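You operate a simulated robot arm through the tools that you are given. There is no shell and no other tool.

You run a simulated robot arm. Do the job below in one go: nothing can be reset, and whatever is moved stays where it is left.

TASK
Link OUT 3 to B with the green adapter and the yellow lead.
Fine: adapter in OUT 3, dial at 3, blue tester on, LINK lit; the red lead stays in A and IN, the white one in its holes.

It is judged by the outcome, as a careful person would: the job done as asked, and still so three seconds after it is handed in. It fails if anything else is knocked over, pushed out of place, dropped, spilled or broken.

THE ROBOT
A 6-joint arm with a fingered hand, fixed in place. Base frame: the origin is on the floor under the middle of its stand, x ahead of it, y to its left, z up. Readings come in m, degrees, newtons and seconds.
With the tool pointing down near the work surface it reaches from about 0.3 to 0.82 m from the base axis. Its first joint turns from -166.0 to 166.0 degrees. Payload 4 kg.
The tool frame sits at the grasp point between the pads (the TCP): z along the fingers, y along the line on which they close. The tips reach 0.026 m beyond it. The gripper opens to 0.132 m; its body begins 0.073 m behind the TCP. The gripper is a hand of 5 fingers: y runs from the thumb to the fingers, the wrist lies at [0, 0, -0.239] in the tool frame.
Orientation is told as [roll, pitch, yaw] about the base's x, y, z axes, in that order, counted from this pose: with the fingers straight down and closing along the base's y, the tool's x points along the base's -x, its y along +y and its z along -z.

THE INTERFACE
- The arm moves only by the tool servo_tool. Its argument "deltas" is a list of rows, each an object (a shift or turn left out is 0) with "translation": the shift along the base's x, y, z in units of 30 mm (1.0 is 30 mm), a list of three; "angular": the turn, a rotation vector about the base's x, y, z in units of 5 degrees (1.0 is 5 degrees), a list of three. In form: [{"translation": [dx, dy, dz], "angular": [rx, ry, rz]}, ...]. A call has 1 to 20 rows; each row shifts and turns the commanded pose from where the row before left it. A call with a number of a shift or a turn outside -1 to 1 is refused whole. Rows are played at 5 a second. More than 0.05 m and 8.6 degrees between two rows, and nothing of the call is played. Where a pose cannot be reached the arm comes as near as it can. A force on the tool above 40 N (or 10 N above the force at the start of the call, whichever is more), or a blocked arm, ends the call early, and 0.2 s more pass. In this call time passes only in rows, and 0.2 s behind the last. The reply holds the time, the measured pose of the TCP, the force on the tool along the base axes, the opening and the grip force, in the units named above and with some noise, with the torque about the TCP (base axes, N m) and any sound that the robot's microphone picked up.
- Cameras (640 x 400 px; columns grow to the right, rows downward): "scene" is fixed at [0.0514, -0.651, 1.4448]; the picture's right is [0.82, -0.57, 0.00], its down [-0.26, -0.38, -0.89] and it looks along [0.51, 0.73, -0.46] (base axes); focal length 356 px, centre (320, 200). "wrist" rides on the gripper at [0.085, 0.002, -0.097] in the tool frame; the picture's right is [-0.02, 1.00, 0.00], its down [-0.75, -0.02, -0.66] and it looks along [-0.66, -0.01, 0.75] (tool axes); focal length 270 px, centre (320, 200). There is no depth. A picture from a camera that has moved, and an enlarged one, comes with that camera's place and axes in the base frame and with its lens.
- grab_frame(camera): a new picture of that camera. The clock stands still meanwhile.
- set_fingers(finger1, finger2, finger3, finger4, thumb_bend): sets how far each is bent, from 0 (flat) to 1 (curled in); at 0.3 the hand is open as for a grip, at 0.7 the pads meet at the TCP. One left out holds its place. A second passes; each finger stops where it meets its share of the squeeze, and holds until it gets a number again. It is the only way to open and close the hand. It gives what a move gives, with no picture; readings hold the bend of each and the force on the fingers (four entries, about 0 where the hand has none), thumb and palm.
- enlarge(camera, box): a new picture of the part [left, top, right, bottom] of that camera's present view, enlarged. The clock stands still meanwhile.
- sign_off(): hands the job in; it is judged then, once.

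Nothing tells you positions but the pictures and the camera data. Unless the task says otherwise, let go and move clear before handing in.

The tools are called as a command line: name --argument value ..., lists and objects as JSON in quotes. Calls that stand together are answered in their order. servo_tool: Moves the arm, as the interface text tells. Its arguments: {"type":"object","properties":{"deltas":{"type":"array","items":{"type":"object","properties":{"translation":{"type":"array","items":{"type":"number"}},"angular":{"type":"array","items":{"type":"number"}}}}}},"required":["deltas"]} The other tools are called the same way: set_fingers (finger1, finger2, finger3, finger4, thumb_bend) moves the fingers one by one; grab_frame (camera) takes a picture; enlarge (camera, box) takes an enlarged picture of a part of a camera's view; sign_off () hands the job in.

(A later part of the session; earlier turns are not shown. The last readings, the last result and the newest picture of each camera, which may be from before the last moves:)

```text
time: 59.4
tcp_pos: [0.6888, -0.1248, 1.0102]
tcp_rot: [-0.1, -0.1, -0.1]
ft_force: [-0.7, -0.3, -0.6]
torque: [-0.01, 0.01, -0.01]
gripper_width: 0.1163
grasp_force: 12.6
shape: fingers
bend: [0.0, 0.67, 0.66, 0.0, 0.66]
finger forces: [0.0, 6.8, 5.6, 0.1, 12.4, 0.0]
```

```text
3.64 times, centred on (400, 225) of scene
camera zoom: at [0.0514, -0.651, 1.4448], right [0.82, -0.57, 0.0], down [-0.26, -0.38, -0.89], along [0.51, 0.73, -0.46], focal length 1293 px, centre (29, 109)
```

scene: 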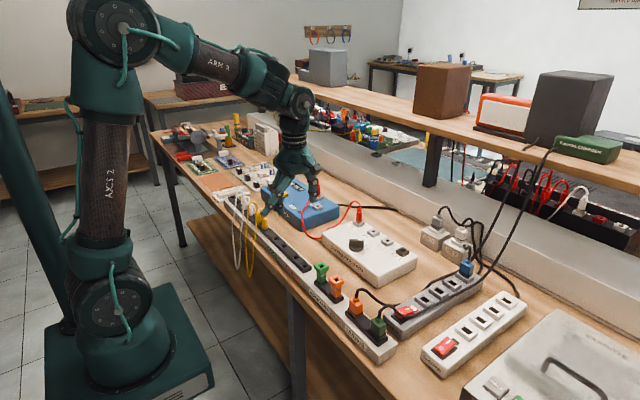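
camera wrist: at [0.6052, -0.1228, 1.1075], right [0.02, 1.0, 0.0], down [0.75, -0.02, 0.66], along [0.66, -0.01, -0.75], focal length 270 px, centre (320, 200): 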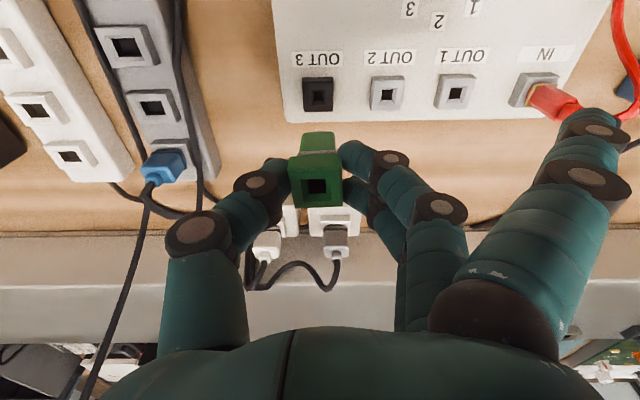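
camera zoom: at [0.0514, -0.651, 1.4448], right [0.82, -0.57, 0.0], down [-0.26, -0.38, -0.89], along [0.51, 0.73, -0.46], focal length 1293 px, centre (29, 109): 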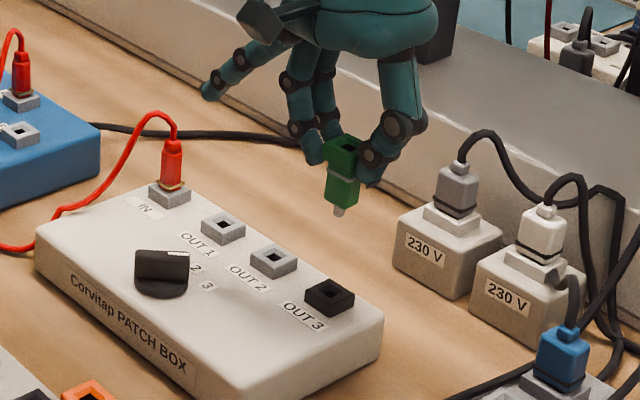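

enlarge --camera "wrist" --box '[260, 60, 420, 220]'

enlarge --camera "scene" --box '[420, 195, 460, 260]'

enlarge --camera "scene" --box '[410, 190, 470, 265]'

```text
2.50 times, centred on (340, 140) of wrist
camera zoom: at [0.6052, -0.1228, 1.1075], right [0.02, 1.0, 0.0], down [0.75, -0.02, 0.66], along [0.66, -0.01, -0.75], focal length 676 px, centre (270, 350)
```

zoom: 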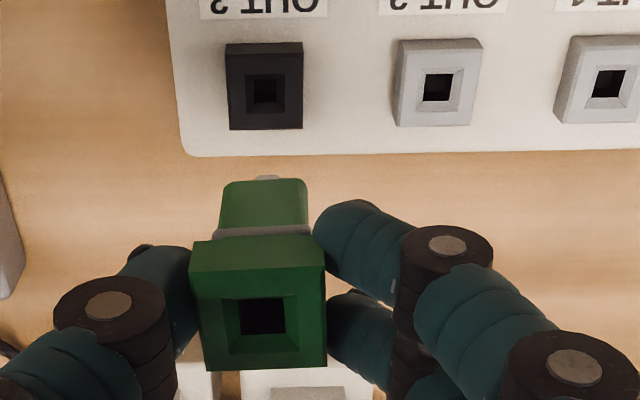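

```text
6.15 times, centred on (440, 228) of scene
camera zoom: at [0.0514, -0.651, 1.4448], right [0.82, -0.57, 0.0], down [-0.26, -0.38, -0.89], along [0.51, 0.73, -0.46], focal length 2188 px, centre (-418, 31)
```

zoom: 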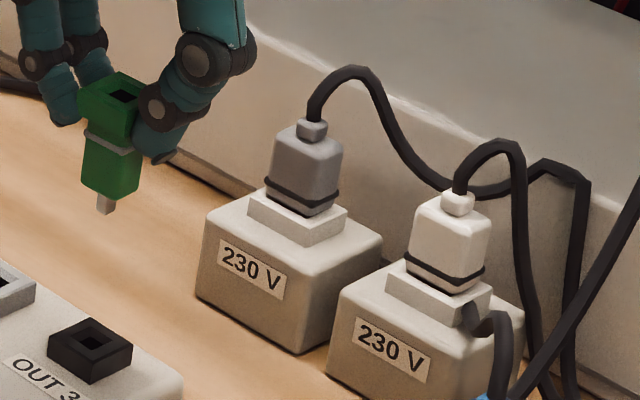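

```text
5.33 times, centred on (440, 228) of scene
camera zoom: at [0.0514, -0.651, 1.4448], right [0.82, -0.57, 0.0], down [-0.26, -0.38, -0.89], along [0.51, 0.73, -0.46], focal length 1896 px, centre (-320, 53)
```

zoom: 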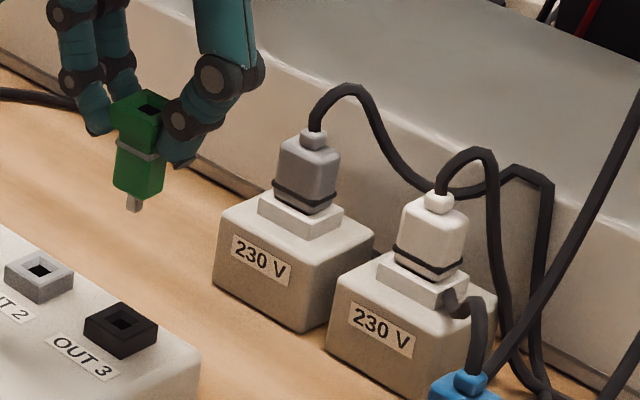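

The adapter hangs vertical in the grip, and its pin is within about 1 mm of the OUT 3 hole. I correct by 1 mm in x and lower until the pin is just above the socket.

servo_tool --deltas '[{"translation": [0.03, -0.02, -0.7]}, {"translation": [0, 0, -0.8]}, {"translation": [0, 0, -0.6]}]'

enlarge --camera "wrist" --box '[240, 80, 400, 220]'

enlarge --camera "scene" --box '[410, 210, 460, 270]'

```text
time: 60.2
tcp_pos: [0.6898, -0.1253, 0.9453]
tcp_rot: [0.0, 0.1, -0.1]
ft_force: [-0.6, 0.4, 0.2]
torque: [0.0, 0.06, 0.02]
gripper_width: 0.1164
grasp_force: 12.2
shape: fingers
bend: [0.0, 0.67, 0.66, 0.0, 0.66]
finger forces: [0.1, 6.7, 5.8, 0.0, 12.3, 0.0]
```

```text
2.86 times, centred on (320, 150) of wrist
camera zoom: at [0.6062, -0.1223, 1.0426], right [0.02, 1.0, 0.0], down [0.75, -0.02, 0.66], along [0.66, -0.01, -0.75], focal length 772 px, centre (320, 343)
```

zoom: 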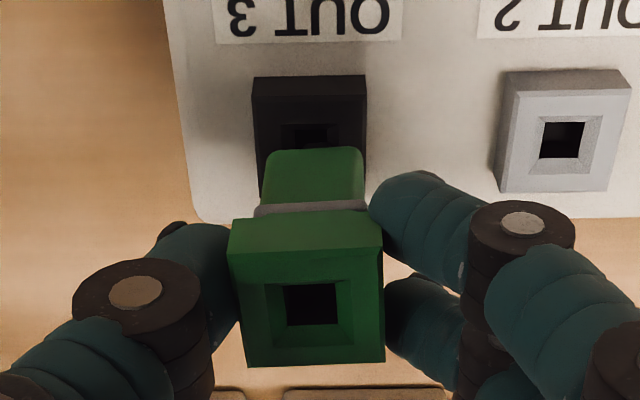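

```text
6.67 times, centred on (435, 240) of scene
camera zoom: at [0.0514, -0.651, 1.4448], right [0.82, -0.57, 0.0], down [-0.26, -0.38, -0.89], along [0.51, 0.73, -0.46], focal length 2370 px, centre (-447, -67)
```

zoom: 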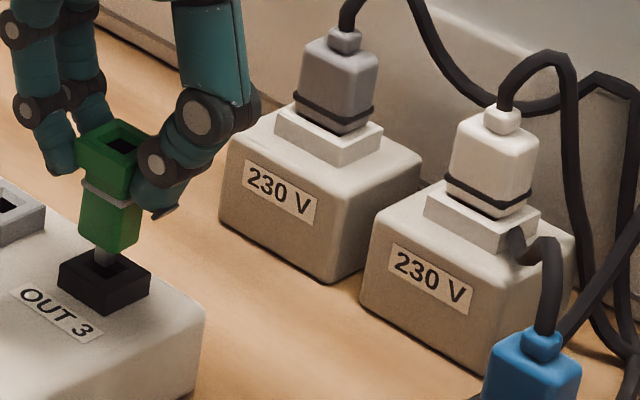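

The pin is right at the OUT 3 hole. I push down in small steps and watch the force.

servo_tool --deltas '[{"translation": [0, 0, -0.1]}, {"translation": [0, 0, -0.1]}, {"translation": [0, 0, -0.1]}]'

enlarge --camera "scene" --box '[420, 215, 450, 260]'

enlarge --camera "wrist" --box '[240, 80, 400, 220]'

```text
time: 61.0
tcp_pos: [0.6888, -0.126, 0.9395]
tcp_rot: [0.0, -0.1, 0.0]
ft_force: [0.1, -0.6, 5.1]
torque: [-0.03, 0.0, 0.01]
gripper_width: 0.1161
grasp_force: 12.9
shape: fingers
bend: [0.0, 0.67, 0.66, 0.0, 0.66]
finger forces: [0.0, 7.0, 5.8, 0.0, 13.3, 0.0]
```

```text
8.89 times, centred on (435, 238) of scene
camera zoom: at [0.0514, -0.651, 1.4448], right [0.82, -0.57, 0.0], down [-0.26, -0.38, -0.89], along [0.51, 0.73, -0.46], focal length 3160 px, centre (-702, -133)
```

zoom: 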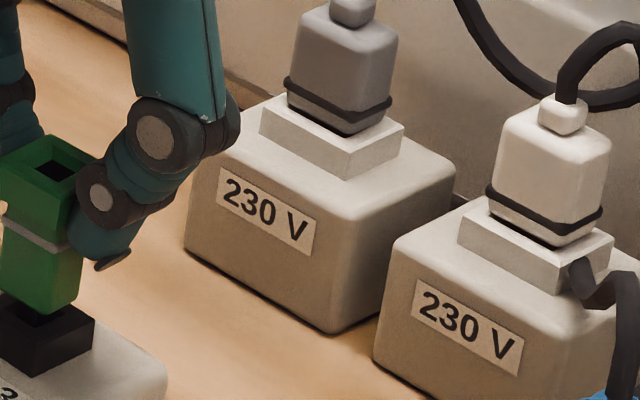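

```text
2.86 times, centred on (320, 150) of wrist
camera zoom: at [0.606, -0.1231, 1.035], right [0.02, 1.0, 0.0], down [0.75, -0.02, 0.66], along [0.66, -0.01, -0.75], focal length 772 px, centre (320, 343)
```

zoom: 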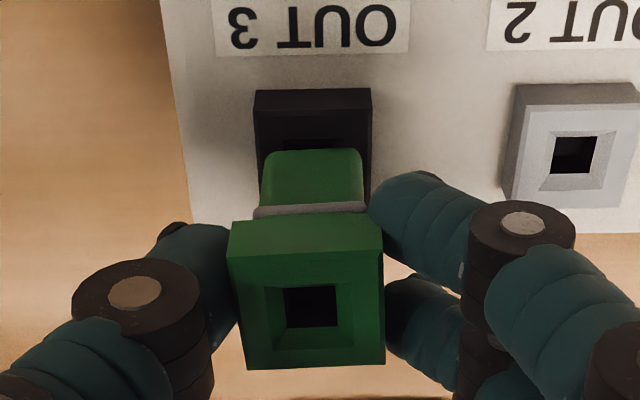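

enlarge --camera "scene" --box '[405, 220, 445, 270]'

enlarge --camera "wrist" --box '[280, 100, 360, 160]'

```text
8.00 times, centred on (425, 245) of scene
camera zoom: at [0.0514, -0.651, 1.4448], right [0.82, -0.57, 0.0], down [-0.26, -0.38, -0.89], along [0.51, 0.73, -0.46], focal length 2844 px, centre (-520, -160)
```

zoom: 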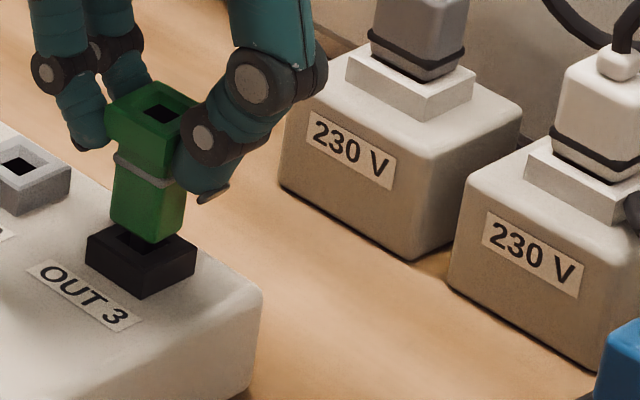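

```text
6.67 times, centred on (320, 130) of wrist
camera zoom: at [0.606, -0.1231, 1.035], right [0.02, 1.0, 0.0], down [0.75, -0.02, 0.66], along [0.66, -0.01, -0.75], focal length 1802 px, centre (320, 667)
```

zoom: 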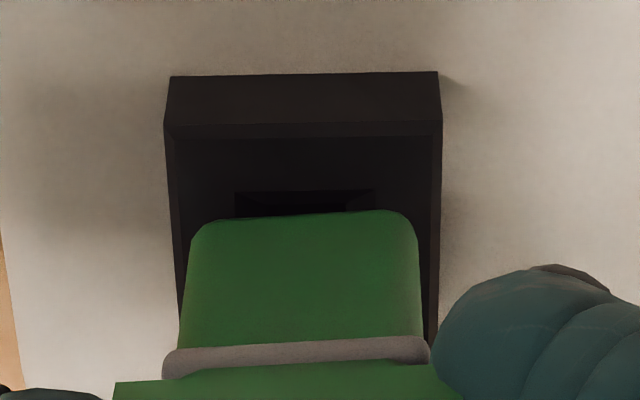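

The adapter's shoulder is still about 10 mm above the socket with 5 N felt, so the pin is at the rim; both views suggest it is about 1 mm too far +x. I lift slightly, shift -0.9 mm in x, and try again.

servo_tool --deltas '[{"translation": [0, 0, 0.12]}, {"translation": [-0.03, 0, 0]}, {"translation": [0, 0, -0.1]}, {"translation": [0, 0, -0.1]}]'

enlarge --camera "scene" --box '[405, 220, 445, 270]'

```text
time: 62.0
tcp_pos: [0.6886, -0.1256, 0.9344]
tcp_rot: [0.0, 0.0, -0.1]
ft_force: [-0.1, -0.2, -0.5]
torque: [-0.02, 0.01, 0.02]
gripper_width: 0.1163
grasp_force: 12.6
shape: fingers
bend: [0.0, 0.68, 0.66, 0.0, 0.66]
finger forces: [0.1, 6.7, 6.1, 0.0, 13.1, 0.0]
```

```text
8.00 times, centred on (425, 245) of scene
camera zoom: at [0.0514, -0.651, 1.4448], right [0.82, -0.57, 0.0], down [-0.26, -0.38, -0.89], along [0.51, 0.73, -0.46], focal length 2844 px, centre (-520, -160)
```

zoom: 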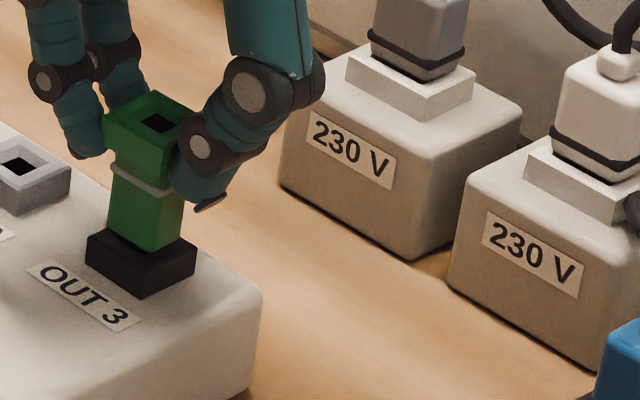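

The pin is in now, with no resistance. I keep pushing down until it seats.

servo_tool --deltas '[{"translation": [0, 0, -0.1]}, {"translation": [0, 0, -0.1]}]'

enlarge --camera "scene" --box '[405, 220, 445, 270]'

```text
time: 62.6
tcp_pos: [0.6886, -0.1252, 0.9274]
tcp_rot: [0.0, 0.0, 0.0]
ft_force: [0.2, 0.1, -3.7]
torque: [-0.04, 0.0, -0.03]
gripper_width: 0.114
grasp_force: 9.7
shape: fingers
bend: [0.0, 0.7, 0.68, 0.0, 0.67]
finger forces: [0.0, 4.9, 5.5, 0.0, 8.0, 0.0]
```

```text
8.00 times, centred on (425, 245) of scene
camera zoom: at [0.0514, -0.651, 1.4448], right [0.82, -0.57, 0.0], down [-0.26, -0.38, -0.89], along [0.51, 0.73, -0.46], focal length 2844 px, centre (-520, -160)
```

zoom: 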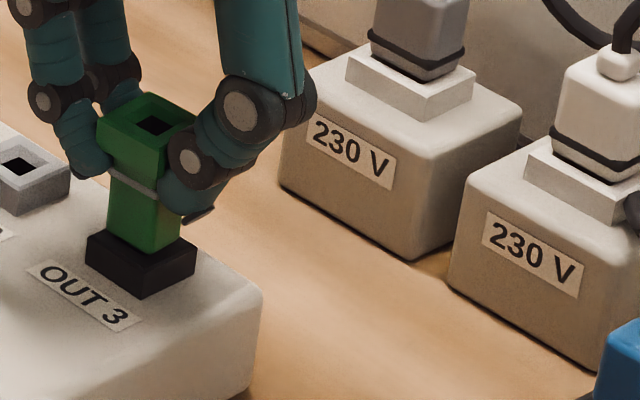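

The adapter looks to have pulled into the socket. I open the grip slowly and check how it stands.

set_fingers --finger2 0.62 --finger3 0.62 --thumb_bend 0.61

set_fingers --finger2 0.5 --finger3 0.5 --thumb_bend 0.5

enlarge --camera "scene" --box '[405, 215, 445, 270]'

grab_frame --camera "wrist"

```text
time: 63.6
tcp_pos: [0.689, -0.1261, 0.9292]
tcp_rot: [0.0, 0.1, 0.0]
ft_force: [0.4, 0.7, -1.2]
torque: [-0.04, 0.03, 0.0]
gripper_width: 0.1183
grasp_force: 0.1
shape: fingers
bend: [0.0, 0.62, 0.62, 0.0, 0.61]
finger forces: [0.1, 0.0, 0.0, 0.0, 0.1, 0.1]
```

```text
time: 64.6
tcp_pos: [0.6876, -0.1256, 0.9297]
tcp_rot: [0.0, 0.1, 0.0]
ft_force: [-0.7, -0.8, 0.9]
torque: [0.02, 0.04, 0.04]
gripper_width: 0.1364
grasp_force: 0.1
shape: fingers
bend: [0.0, 0.5, 0.5, 0.0, 0.5]
finger forces: [0.0, 0.0, 0.0, 0.1, 0.1, 0.0]
```

```text
7.27 times, centred on (425, 242) of scene
camera zoom: at [0.0514, -0.651, 1.4448], right [0.82, -0.57, 0.0], down [-0.26, -0.38, -0.89], along [0.51, 0.73, -0.46], focal length 2585 px, centre (-444, -109)
```

zoom: 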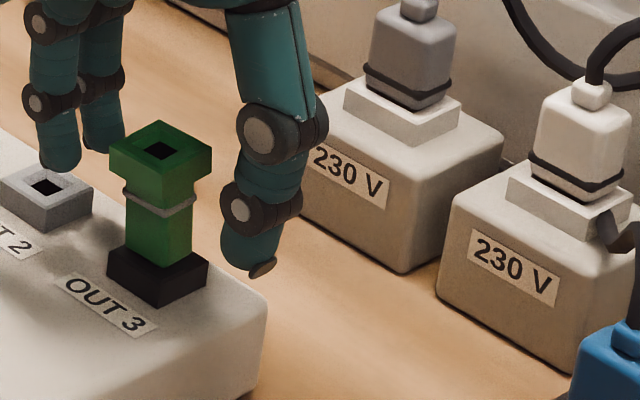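

```text
taken
camera wrist: at [0.6051, -0.1227, 1.0262], right [0.02, 1.0, 0.0], down [0.75, -0.02, 0.66], along [0.66, -0.01, -0.75], focal length 270 px, centre (320, 200)
```

wrist: 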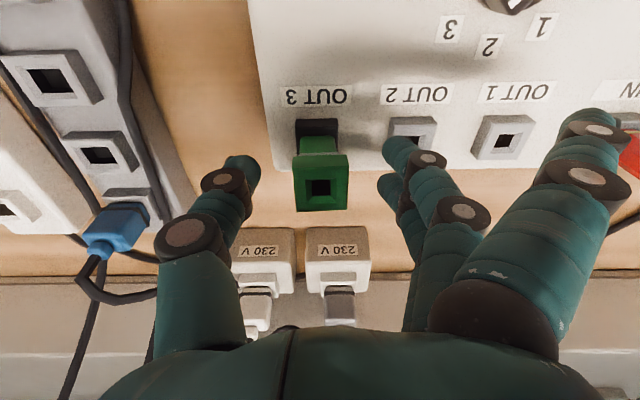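

The adapter stands straight and seated in OUT 3. I lift away and go to look at the yellow plugs.

servo_tool --deltas '[{"translation": [0, 0, 0.7]}, {"translation": [0, 0, 1]}, {"translation": [0, 0, 1]}, {"translation": [0, 0, 1]}, {"translation": [-0.7, 0.98, 0.2]}, {"translation": [-0.7, 0.98, 0.2]}, {"translation": [-0.7, 0.98, 0]}, {"translation": [-0.7, 0.98, 0]}, {"translation": [-0.7, 0.98, 0]}, {"translation": [-0.7, 0.98, 0]}, {"translation": [-0.7, 0.98, 0]}, {"translation": [-0.7, 0.98, 0]}, {"translation": [-0.7, 0.98, 0]}, {"translation": [-0.7, 0.98, 0]}, {"translation": [-0.7, 0.98, 0]}]'

set_fingers --finger1 0.0 --finger2 0.0 --finger3 0.0 --finger4 0.0 --thumb_bend 0.0

grab_frame --camera "wrist"

enlarge --camera "scene" --box '[320, 210, 440, 290]'

enlarge --camera "scene" --box '[210, 170, 300, 260]'

```text
time: 67.8
tcp_pos: [0.4565, 0.1995, 1.0503]
tcp_rot: [0.0, 0.0, 0.0]
ft_force: [0.5, 0.0, -0.5]
torque: [0.0, 0.01, 0.04]
gripper_width: 0.1363
grasp_force: 0.1
shape: fingers
bend: [0.0, 0.5, 0.5, 0.0, 0.5]
finger forces: [0.0, 0.0, 0.0, 0.0, 0.0, 0.0]
```

```text
time: 68.8
tcp_pos: [0.4562, 0.1984, 1.0508]
tcp_rot: [-0.1, 0.0, 0.0]
ft_force: [0.1, -0.3, 0.1]
torque: [-0.04, 0.01, 0.04]
gripper_width: 0.1834
grasp_force: 0.1
shape: fingers
bend: [0.0, 0.0, 0.0, 0.0, 0.01]
finger forces: [0.0, 0.0, 0.1, 0.1, 0.1, 0.0]
```

```text
taken
camera wrist: at [0.3728, 0.2013, 1.1481], right [0.02, 1.0, 0.0], down [0.75, -0.02, 0.66], along [0.66, -0.01, -0.75], focal length 270 px, centre (320, 200)
```

wrist: 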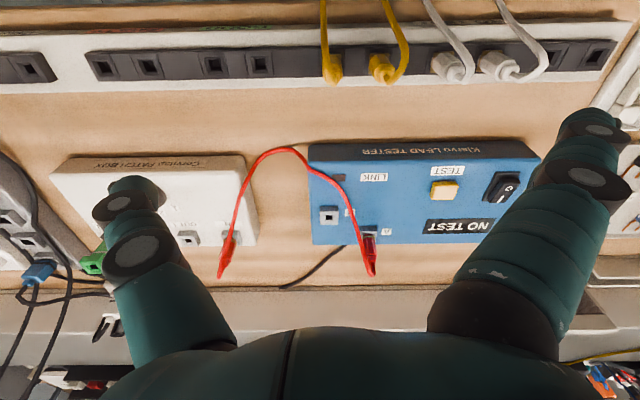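

```text
5.00 times, centred on (380, 250) of scene
camera zoom: at [0.0514, -0.651, 1.4448], right [0.82, -0.57, 0.0], down [-0.26, -0.38, -0.89], along [0.51, 0.73, -0.46], focal length 1778 px, centre (20, -50)
```

zoom: 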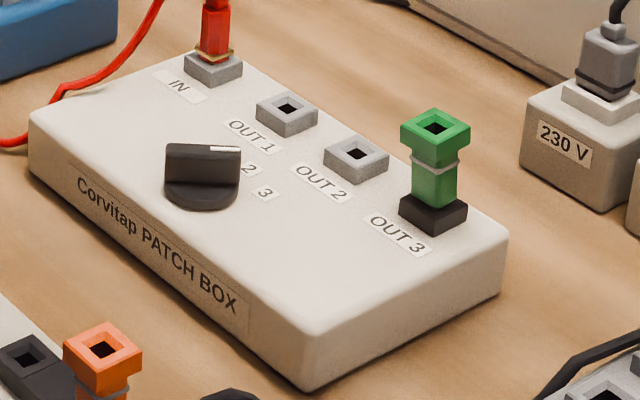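

```text
4.44 times, centred on (255, 215) of scene
camera zoom: at [0.0514, -0.651, 1.4448], right [0.82, -0.57, 0.0], down [-0.26, -0.38, -0.89], along [0.51, 0.73, -0.46], focal length 1580 px, centre (609, 133)
```

zoom: 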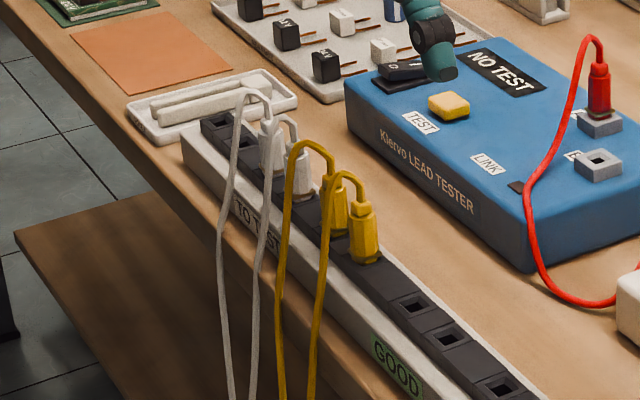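

enlarge --camera "wrist" --box '[290, 0, 450, 100]'

enlarge --camera "scene" --box '[245, 185, 305, 235]'

enlarge --camera "wrist" --box '[300, 150, 400, 250]'

```text
4.00 times, centred on (370, 50) of wrist
camera zoom: at [0.3728, 0.2013, 1.1481], right [0.02, 1.0, 0.0], down [0.75, -0.02, 0.66], along [0.66, -0.01, -0.75], focal length 1081 px, centre (120, 800)
```

zoom: 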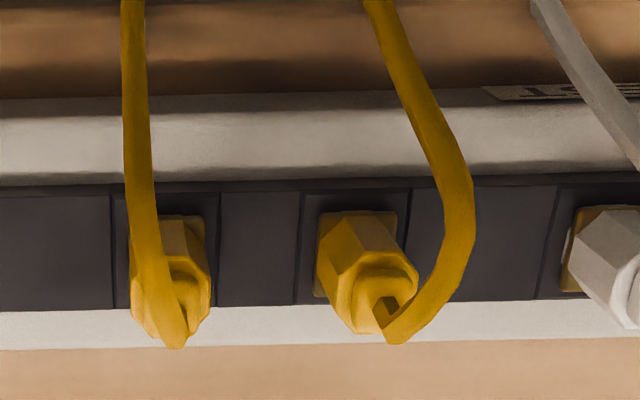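

```text
8.00 times, centred on (275, 210) of scene
camera zoom: at [0.0514, -0.651, 1.4448], right [0.82, -0.57, 0.0], down [-0.26, -0.38, -0.89], along [0.51, 0.73, -0.46], focal length 2844 px, centre (680, 120)
```

zoom: 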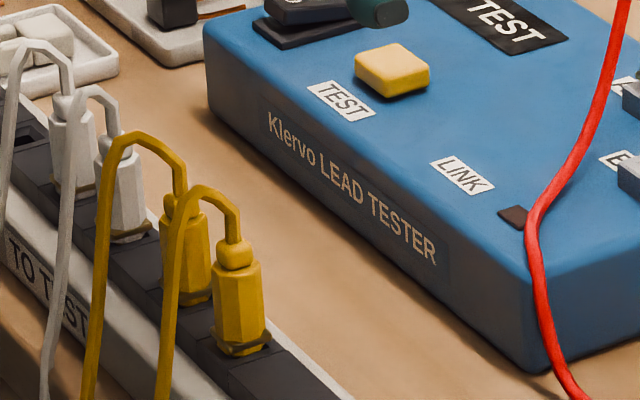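

```text
4.00 times, centred on (350, 200) of wrist
camera zoom: at [0.3728, 0.2013, 1.1481], right [0.02, 1.0, 0.0], down [0.75, -0.02, 0.66], along [0.66, -0.01, -0.75], focal length 1081 px, centre (200, 200)
```

zoom: 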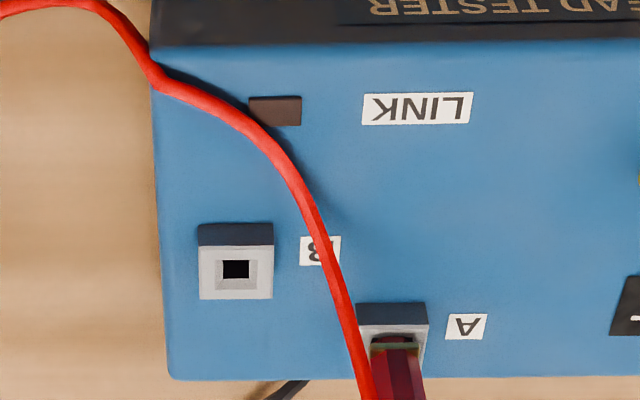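

The dial points at 3. The yellow plugs sit at about (0.447,0.212) and (0.447,0.259) with cords hanging to the front. To keep the fingers away from the red cord near B I'd like the thumb on the +y side, so I test turning the hand toward -180° in free air.

servo_tool --deltas '[{"translation": [0.1, 0, 0.1], "angular": [0, 0, -1]}, {"translation": [0.1, 0, 0.1], "angular": [0, 0, -1]}, {"angular": [0, 0, -1]}, {"angular": [0, 0, -1]}, {"angular": [0, 0, -1]}, {"angular": [0, 0, -1]}, {"angular": [0, 0, -1]}, {"angular": [0, 0, -1]}, {"angular": [0, 0, -1]}, {"angular": [0, 0, -1]}, {"angular": [0, 0, -1]}, {"angular": [0, 0, -1]}, {"angular": [0, 0, -1]}, {"angular": [0, 0, -1]}, {"angular": [0, 0, -1]}, {"angular": [0, 0, -1]}, {"angular": [0, 0, -1]}, {"angular": [0, 0, -1]}]'

```text
time: 72.6
tcp_pos: [0.4631, 0.1987, 1.0577]
tcp_rot: [0.0, -0.1, -90.1]
ft_force: [0.7, -0.2, -0.5]
torque: [-0.01, -0.03, 0.02]
gripper_width: 0.1831
grasp_force: 0.0
shape: fingers
bend: [0.0, 0.0, 0.0, 0.0, 0.01]
finger forces: [0.1, 0.0, 0.1, 0.1, 0.1, 0.0]
```

servo_tool --deltas '[{"angular": [0, 0, -1]}, {"angular": [0, 0, -1]}, {"angular": [0, 0, -1]}, {"angular": [0, 0, -1]}, {"angular": [0, 0, -1]}, {"angular": [0, 0, -1]}, {"angular": [0, 0, -1]}, {"angular": [0, 0, -1]}, {"angular": [0, 0, -1]}, {"angular": [0, 0, -1]}, {"angular": [0, 0, -1]}, {"angular": [0, 0, -1]}, {"angular": [0, 0, -1]}, {"angular": [0, 0, -1]}, {"angular": [0, 0, -1]}, {"angular": [0, 0, -1]}, {"angular": [0, 0, -1]}, {"angular": [0, 0, -1]}]'

grab_frame --camera "wrist"

grab_frame --camera "scene"

```text
time: 76.4
tcp_pos: [0.4633, 0.1981, 1.0595]
tcp_rot: [0.1, -0.1, 179.9]
ft_force: [0.6, -0.3, -0.5]
torque: [0.02, -0.03, -0.02]
gripper_width: 0.1832
grasp_force: 0.0
shape: fingers
bend: [0.0, 0.0, 0.0, 0.0, 0.01]
finger forces: [0.0, 0.0, 0.0, 0.0, 0.0, 0.1]
```

```text
taken
camera wrist: at [0.5484, 0.1971, 1.1553], right [-0.02, -1.0, 0.0], down [-0.75, 0.02, 0.66], along [-0.66, 0.01, -0.75], focal length 270 px, centre (320, 200)
```

wrist: 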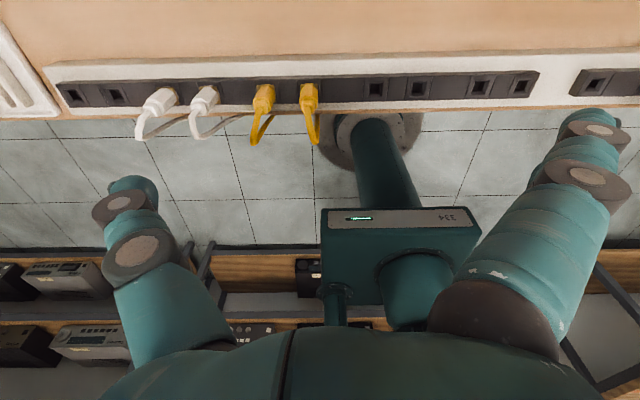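

```text
taken
```

scene: 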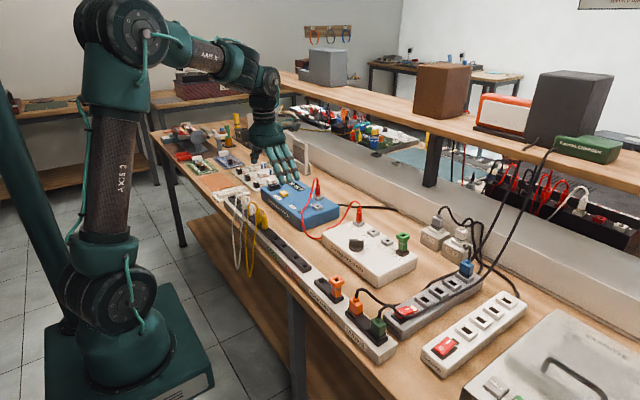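

Yaw 180 works: now the thumb is on the +y side and the camera looks back at the plugs from +x. I zoom on the yellow plugs to place them precisely.

enlarge --camera "wrist" --box '[220, 50, 380, 150]'

enlarge --camera "scene" --box '[240, 190, 290, 240]'

```text
4.00 times, centred on (300, 100) of wrist
camera zoom: at [0.5484, 0.1971, 1.1553], right [-0.02, -1.0, 0.0], down [-0.75, 0.02, 0.66], along [-0.66, 0.01, -0.75], focal length 1081 px, centre (400, 600)
```

zoom: 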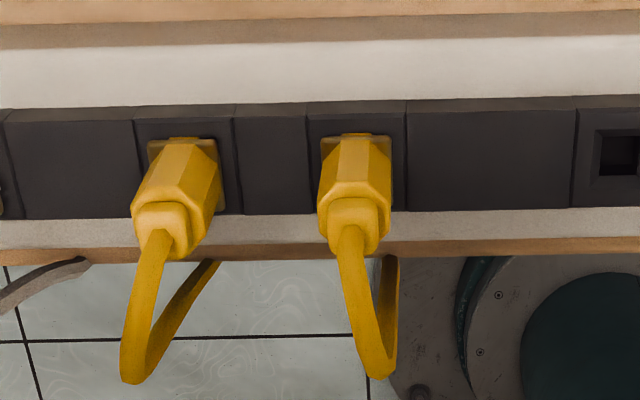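

```text
8.00 times, centred on (265, 215) of scene
camera zoom: at [0.0514, -0.651, 1.4448], right [0.82, -0.57, 0.0], down [-0.26, -0.38, -0.89], along [0.51, 0.73, -0.46], focal length 2844 px, centre (760, 80)
```

zoom: 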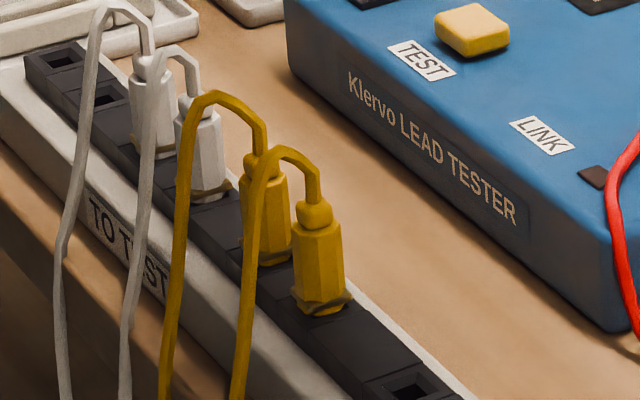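

Both views now agree on the -y yellow plug at about (0.4467,0.211) and the other at y≈0.257. I preset the pinch (thumb fits the 28 mm gap) and come down above the first plug.

set_fingers --finger2 0.5 --finger3 0.5 --thumb_bend 0.61

servo_tool --deltas '[{"translation": [-0.19, 0.138, -0.8]}, {"translation": [-0.19, 0.138, -0.8]}, {"translation": [-0.18, 0.138, -0.8]}, {"translation": [0, 0, -0.3]}]'

grab_frame --camera "wrist"

enlarge --camera "scene" --box '[230, 170, 300, 240]'

```text
time: 77.4
tcp_pos: [0.4629, 0.1981, 1.0584]
tcp_rot: [0.0, 0.1, 180.1]
ft_force: [0.8, 0.0, -0.2]
torque: [0.03, -0.01, 0.02]
gripper_width: 0.1195
grasp_force: 0.1
shape: fingers
bend: [0.0, 0.5, 0.5, 0.0, 0.61]
finger forces: [0.0, 0.1, 0.0, 0.0, 0.0, 0.0]
```

```text
time: 78.4
tcp_pos: [0.4452, 0.2106, 0.9778]
tcp_rot: [-0.1, 0.0, 180.1]
ft_force: [0.5, -1.0, 0.0]
torque: [-0.01, 0.0, -0.04]
gripper_width: 0.1192
grasp_force: 0.2
shape: fingers
bend: [0.0, 0.5, 0.5, 0.0, 0.61]
finger forces: [0.0, 0.0, 0.0, 0.0, 0.0, 0.1]
```

```text
taken
camera wrist: at [0.5318, 0.2096, 1.0751], right [-0.02, -1.0, 0.0], down [-0.75, 0.02, 0.66], along [-0.66, 0.01, -0.75], focal length 270 px, centre (320, 200)
```

wrist: 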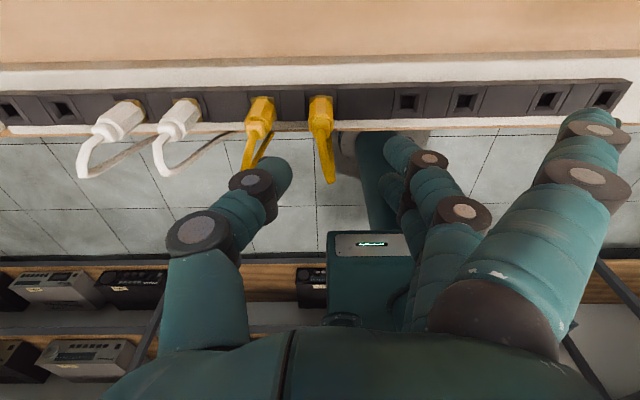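

```text
5.71 times, centred on (265, 205) of scene
camera zoom: at [0.0514, -0.651, 1.4448], right [0.82, -0.57, 0.0], down [-0.26, -0.38, -0.89], along [0.51, 0.73, -0.46], focal length 2031 px, centre (634, 171)
```

zoom: 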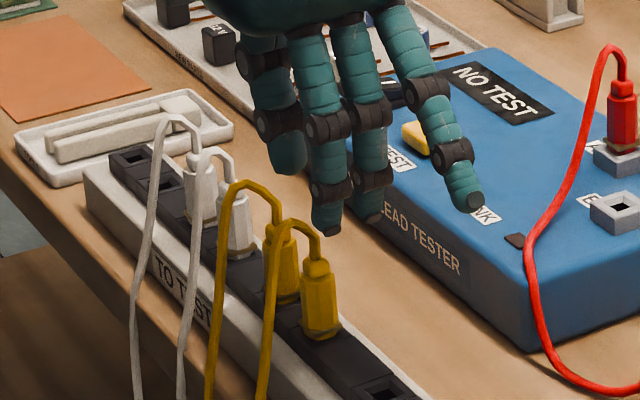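

servo_tool --deltas '[{"translation": [0, 0, -0.6]}, {"translation": [0, 0, -0.6]}]'

enlarge --camera "wrist" --box '[220, 80, 420, 230]'

enlarge --camera "scene" --box '[230, 180, 300, 240]'

```text
time: 79.0
tcp_pos: [0.4448, 0.2117, 0.9415]
tcp_rot: [0.0, 0.0, 180.0]
ft_force: [0.2, -0.5, -0.6]
torque: [-0.02, 0.01, 0.01]
gripper_width: 0.1191
grasp_force: 0.1
shape: fingers
bend: [0.0, 0.5, 0.5, 0.0, 0.61]
finger forces: [0.1, 0.0, 0.0, 0.0, 0.0, 0.0]
```

```text
2.67 times, centred on (320, 155) of wrist
camera zoom: at [0.5313, 0.2106, 1.0379], right [-0.02, -1.0, 0.0], down [-0.75, 0.02, 0.66], along [-0.66, 0.01, -0.75], focal length 721 px, centre (320, 320)
```

zoom: 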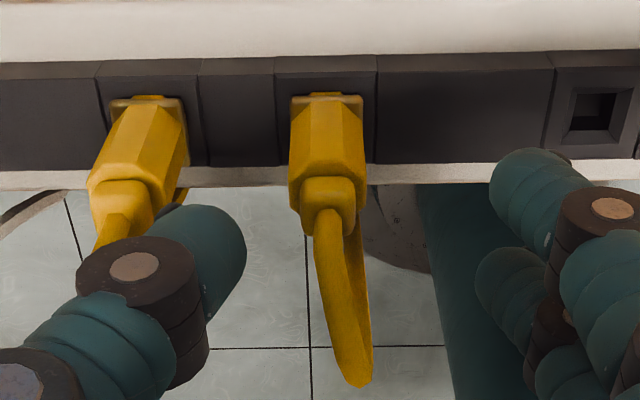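

```text
6.67 times, centred on (265, 210) of scene
camera zoom: at [0.0514, -0.651, 1.4448], right [0.82, -0.57, 0.0], down [-0.26, -0.38, -0.89], along [0.51, 0.73, -0.46], focal length 2370 px, centre (687, 133)
```

zoom: 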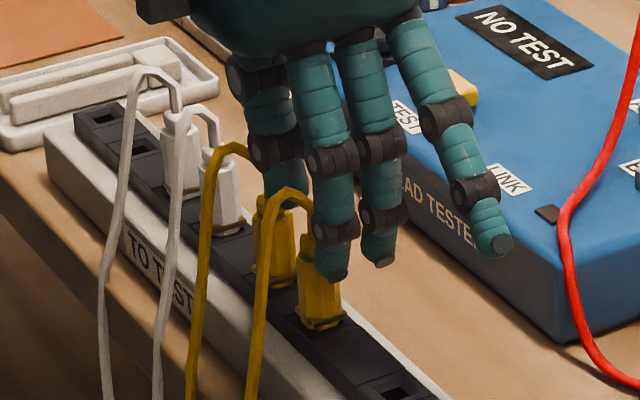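

I shift 1.8 mm toward -y, bend the thumb slightly more, and lower to the plug body in small steps.

set_fingers --thumb_bend 0.625

servo_tool --deltas '[{"translation": [0.015, -0.06, -0.4]}, {"translation": [0, 0, -0.4]}, {"translation": [0, 0, -0.4]}]'

enlarge --camera "wrist" --box '[220, 80, 420, 230]'

enlarge --camera "scene" --box '[230, 180, 300, 240]'

```text
time: 80.0
tcp_pos: [0.4455, 0.2119, 0.9419]
tcp_rot: [0.0, 0.0, 180.0]
ft_force: [0.4, -0.3, -0.7]
torque: [-0.01, -0.01, 0.01]
gripper_width: 0.118
grasp_force: 0.1
shape: fingers
bend: [0.0, 0.5, 0.5, 0.0, 0.62]
finger forces: [0.0, 0.1, 0.0, 0.0, 0.1, 0.1]
```

```text
time: 80.8
tcp_pos: [0.4463, 0.2094, 0.9041]
tcp_rot: [0.0, -0.1, 180.0]
ft_force: [-0.1, 0.0, -0.7]
torque: [0.0, 0.02, -0.02]
gripper_width: 0.1175
grasp_force: 0.1
shape: fingers
bend: [0.0, 0.5, 0.5, 0.0, 0.62]
finger forces: [0.0, 0.0, 0.0, 0.1, 0.1, 0.0]
```

```text
2.67 times, centred on (320, 155) of wrist
camera zoom: at [0.5321, 0.2082, 1.0021], right [-0.02, -1.0, 0.0], down [-0.75, 0.02, 0.66], along [-0.66, 0.01, -0.75], focal length 721 px, centre (320, 320)
```

zoom: 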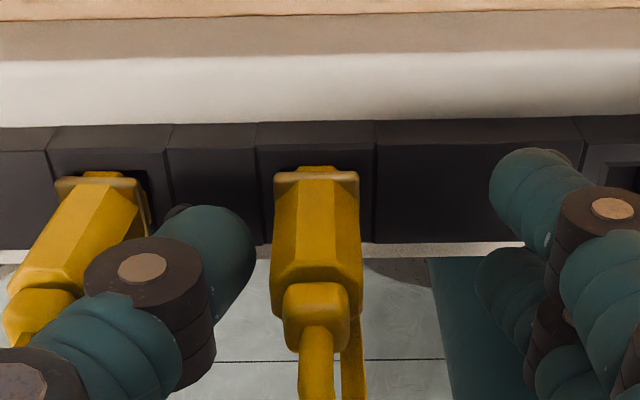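

```text
6.67 times, centred on (265, 210) of scene
camera zoom: at [0.0514, -0.651, 1.4448], right [0.82, -0.57, 0.0], down [-0.26, -0.38, -0.89], along [0.51, 0.73, -0.46], focal length 2370 px, centre (687, 133)
```

zoom: 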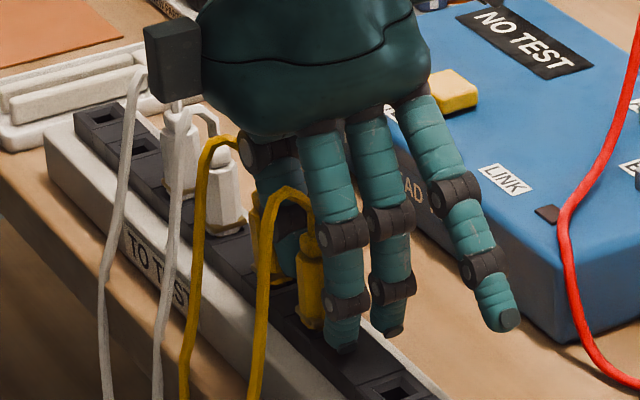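

servo_tool --deltas '[{"translation": [0, 0, -0.25]}, {"translation": [0, 0, -0.15]}]'

set_fingers --finger2 0.6 --finger3 0.6

enlarge --camera "wrist" --box '[220, 80, 420, 230]'

enlarge --camera "scene" --box '[240, 190, 300, 240]'

```text
time: 81.4
tcp_pos: [0.4463, 0.2088, 0.8947]
tcp_rot: [-0.2, 0.2, 180.1]
ft_force: [-3.3, 1.2, 30.7]
torque: [-1.37, 0.13, -0.18]
gripper_width: 0.1178
grasp_force: 15.0
shape: fingers
bend: [0.0, 0.52, 0.52, 0.0, 0.62]
finger forces: [0.1, 14.6, 16.4, 0.0, 0.1, 0.0]
```

```text
time: 81.9
tcp_pos: [0.4476, 0.2091, 0.8948]
tcp_rot: [0.0, 0.1, 179.9]
ft_force: [0.4, -1.4, 6.9]
torque: [-0.18, 0.02, -0.01]
gripper_width: 0.1175
grasp_force: 2.8
shape: fingers
bend: [0.0, 0.59, 0.6, 0.0, 0.62]
finger forces: [0.0, 1.5, 3.8, 0.0, 0.6, 0.0]
stopped: the force on the tool passed its limit at 42 N (the readings are from after the stop); the commanded pose is now the measured one
```

```text
2.67 times, centred on (320, 155) of wrist
camera zoom: at [0.5326, 0.2075, 0.9911], right [-0.02, -1.0, 0.0], down [-0.75, 0.02, 0.66], along [-0.66, 0.01, -0.75], focal length 721 px, centre (320, 320)
```

zoom: 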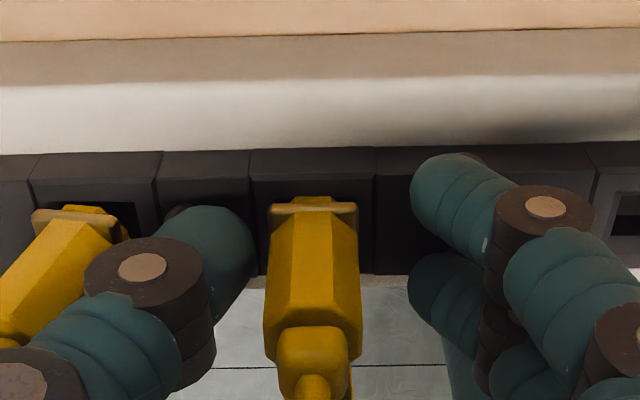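

```text
8.00 times, centred on (270, 215) of scene
camera zoom: at [0.0514, -0.651, 1.4448], right [0.82, -0.57, 0.0], down [-0.26, -0.38, -0.89], along [0.51, 0.73, -0.46], focal length 2844 px, centre (720, 80)
```

zoom: 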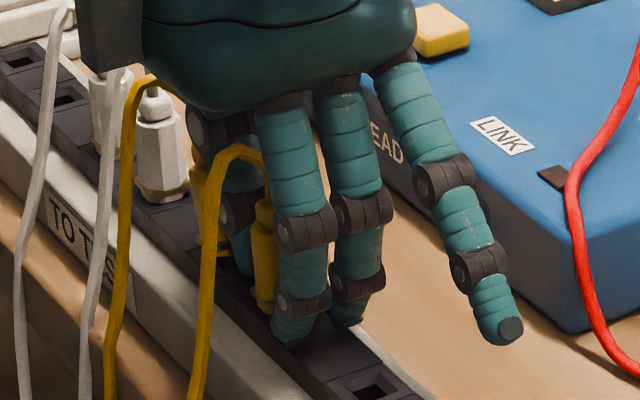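

The finger tips pressed on the rack surface, since less-bent fingers reach lower. I raise about 6 mm to free them, then look again.

servo_tool --deltas '[{"translation": [0, 0, 0.2]}]'

enlarge --camera "wrist" --box '[220, 80, 420, 230]'

grab_frame --camera "scene"

```text
time: 82.3
tcp_pos: [0.4471, 0.2075, 0.8988]
tcp_rot: [0.0, 0.1, 179.9]
ft_force: [-0.1, 0.8, 0.7]
torque: [0.0, 0.0, -0.03]
gripper_width: 0.1174
grasp_force: 0.0
shape: fingers
bend: [0.0, 0.59, 0.6, 0.0, 0.62]
finger forces: [0.0, 0.0, 0.0, 0.0, 0.0, 0.0]
```

```text
2.67 times, centred on (320, 155) of wrist
camera zoom: at [0.5321, 0.2073, 0.9966], right [-0.02, -1.0, 0.0], down [-0.75, 0.02, 0.66], along [-0.66, 0.01, -0.75], focal length 721 px, centre (320, 320)
```

zoom: 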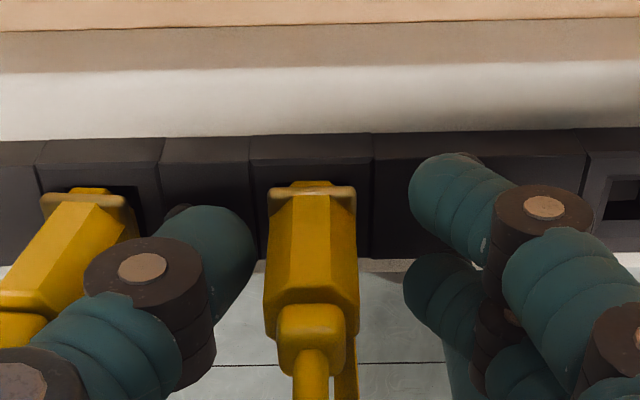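

```text
taken
```

scene: 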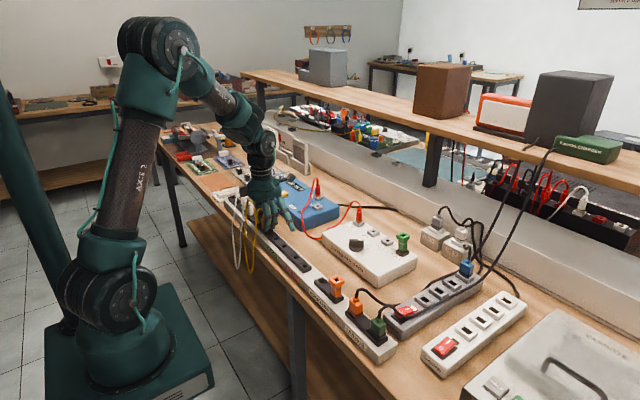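

Everything is still in place. I shift 1.5 mm toward +y to centre on the plug, then close gently.

servo_tool --deltas '[{"translation": [0, 0.045, 0]}]'

set_fingers --finger2 0.66 --finger3 0.66 --thumb_bend 0.65

enlarge --camera "wrist" --box '[220, 80, 420, 230]'

enlarge --camera "scene" --box '[240, 190, 300, 240]'

```text
time: 82.7
tcp_pos: [0.4468, 0.2088, 0.8988]
tcp_rot: [0.0, 0.1, 179.8]
ft_force: [0.3, -0.3, 0.4]
torque: [0.0, -0.02, 0.0]
gripper_width: 0.1176
grasp_force: 0.0
shape: fingers
bend: [0.0, 0.59, 0.6, 0.0, 0.62]
finger forces: [0.1, 0.0, 0.0, 0.0, 0.1, 0.1]
```

```text
time: 83.7
tcp_pos: [0.4476, 0.2092, 0.8992]
tcp_rot: [0.0, 0.1, 179.8]
ft_force: [0.3, 0.3, 0.6]
torque: [-0.02, 0.02, 0.04]
gripper_width: 0.1132
grasp_force: 0.2
shape: fingers
bend: [0.0, 0.66, 0.66, 0.0, 0.65]
finger forces: [0.1, 0.0, 0.0, 0.1, 0.2, 0.1]
```

```text
2.67 times, centred on (320, 155) of wrist
camera zoom: at [0.5322, 0.2081, 0.9965], right [-0.02, -1.0, 0.0], down [-0.75, 0.02, 0.66], along [-0.66, 0.01, -0.75], focal length 721 px, centre (320, 320)
```

zoom: 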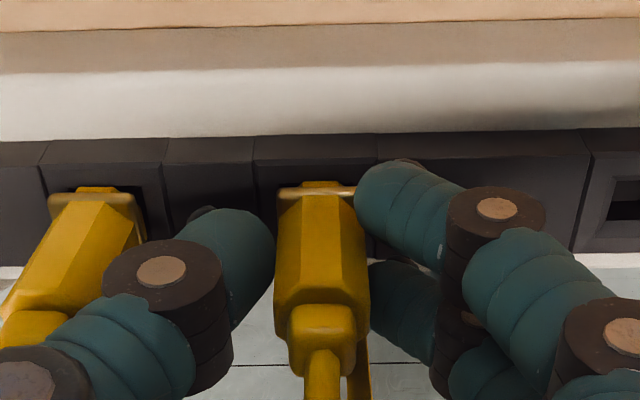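

```text
8.00 times, centred on (270, 215) of scene
camera zoom: at [0.0514, -0.651, 1.4448], right [0.82, -0.57, 0.0], down [-0.26, -0.38, -0.89], along [0.51, 0.73, -0.46], focal length 2844 px, centre (720, 80)
```

zoom: 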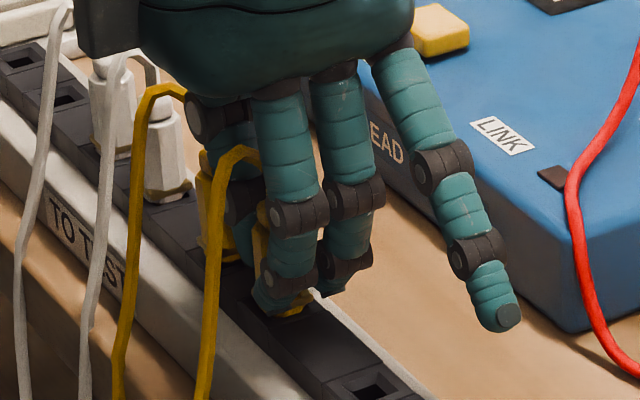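

set_fingers --finger2 0.7 --finger3 0.7 --thumb_bend 0.69

enlarge --camera "wrist" --box '[220, 80, 420, 230]'

enlarge --camera "scene" --box '[240, 190, 300, 240]'

```text
time: 84.7
tcp_pos: [0.4481, 0.2093, 0.898]
tcp_rot: [0.0, 0.1, 179.8]
ft_force: [0.7, -0.1, -0.1]
torque: [0.03, 0.03, 0.02]
gripper_width: 0.1102
grasp_force: 3.2
shape: fingers
bend: [0.0, 0.68, 0.67, 0.0, 0.67]
finger forces: [0.0, 1.1, 2.1, 0.1, 3.4, 0.1]
```

```text
2.67 times, centred on (320, 155) of wrist
camera zoom: at [0.5322, 0.2081, 0.9966], right [-0.02, -1.0, 0.0], down [-0.75, 0.02, 0.66], along [-0.66, 0.01, -0.75], focal length 721 px, centre (320, 320)
```

zoom: 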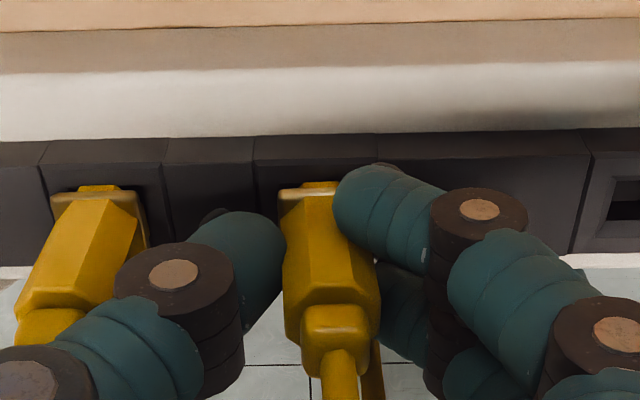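

```text
8.00 times, centred on (270, 215) of scene
camera zoom: at [0.0514, -0.651, 1.4448], right [0.82, -0.57, 0.0], down [-0.26, -0.38, -0.89], along [0.51, 0.73, -0.46], focal length 2844 px, centre (720, 80)
```

zoom: 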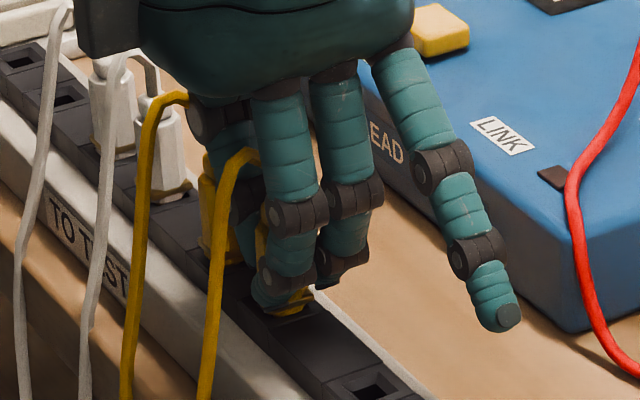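

set_fingers --finger2 0.73 --finger3 0.73 --thumb_bend 0.72

enlarge --camera "wrist" --box '[220, 80, 420, 230]'

```text
time: 85.7
tcp_pos: [0.447, 0.2083, 0.8998]
tcp_rot: [0.0, 0.1, 179.7]
ft_force: [0.0, 0.2, -0.7]
torque: [0.03, 0.0, -0.01]
gripper_width: 0.11
grasp_force: 8.3
shape: fingers
bend: [0.0, 0.71, 0.71, 0.0, 0.68]
finger forces: [0.0, 3.5, 4.5, 0.1, 8.9, 0.0]
```

```text
2.67 times, centred on (320, 155) of wrist
camera zoom: at [0.5322, 0.2081, 0.9966], right [-0.02, -1.0, 0.0], down [-0.75, 0.02, 0.66], along [-0.66, 0.01, -0.75], focal length 721 px, centre (320, 320)
```

zoom: 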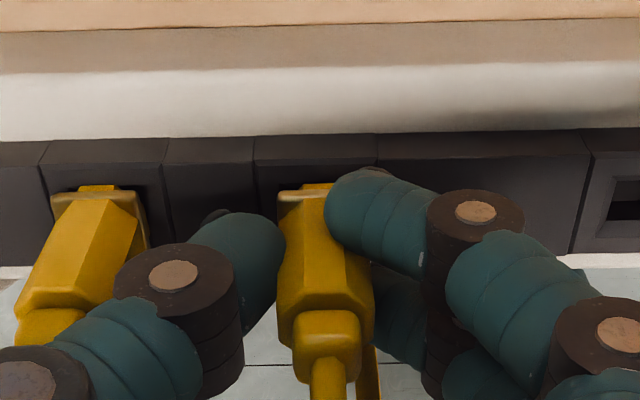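

The three digits cradle the plug with about 8 N. I pull straight up slowly.

servo_tool --deltas '[{"translation": [0, 0, 0.15]}, {"translation": [0, 0, 0.2]}, {"translation": [0, 0, 0.3]}]'

enlarge --camera "wrist" --box '[220, 80, 420, 230]'

enlarge --camera "scene" --box '[240, 180, 300, 240]'

```text
time: 86.5
tcp_pos: [0.4479, 0.2092, 0.9197]
tcp_rot: [0.0, 0.1, 179.8]
ft_force: [0.6, 0.5, -0.2]
torque: [-0.02, 0.0, 0.02]
gripper_width: 0.1103
grasp_force: 8.4
shape: fingers
bend: [0.0, 0.71, 0.71, 0.0, 0.68]
finger forces: [0.0, 3.6, 4.8, 0.0, 8.7, 0.0]
```

```text
2.67 times, centred on (320, 155) of wrist
camera zoom: at [0.5322, 0.208, 1.0165], right [-0.02, -1.0, 0.0], down [-0.75, 0.02, 0.66], along [-0.66, 0.01, -0.75], focal length 721 px, centre (320, 320)
```

zoom: 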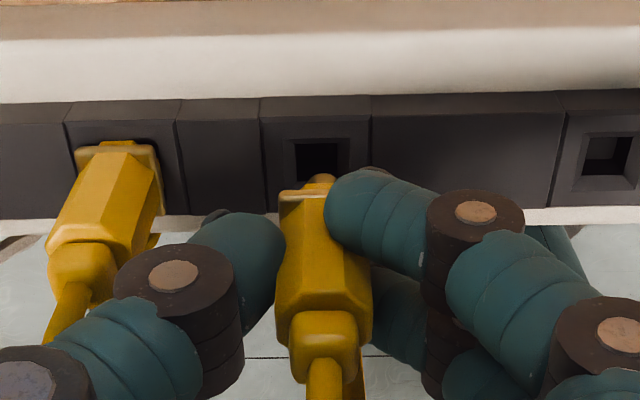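

```text
6.67 times, centred on (270, 210) of scene
camera zoom: at [0.0514, -0.651, 1.4448], right [0.82, -0.57, 0.0], down [-0.26, -0.38, -0.89], along [0.51, 0.73, -0.46], focal length 2370 px, centre (653, 133)
```

zoom: 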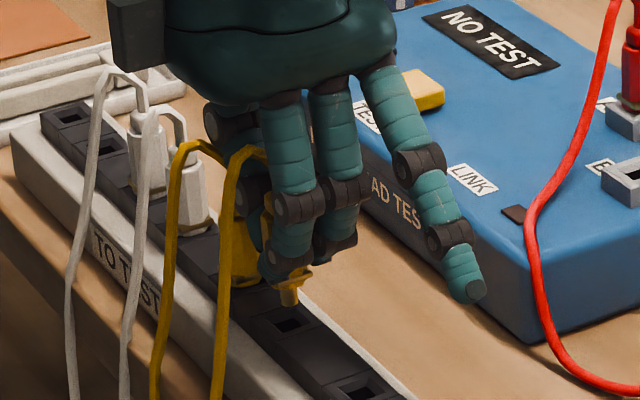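

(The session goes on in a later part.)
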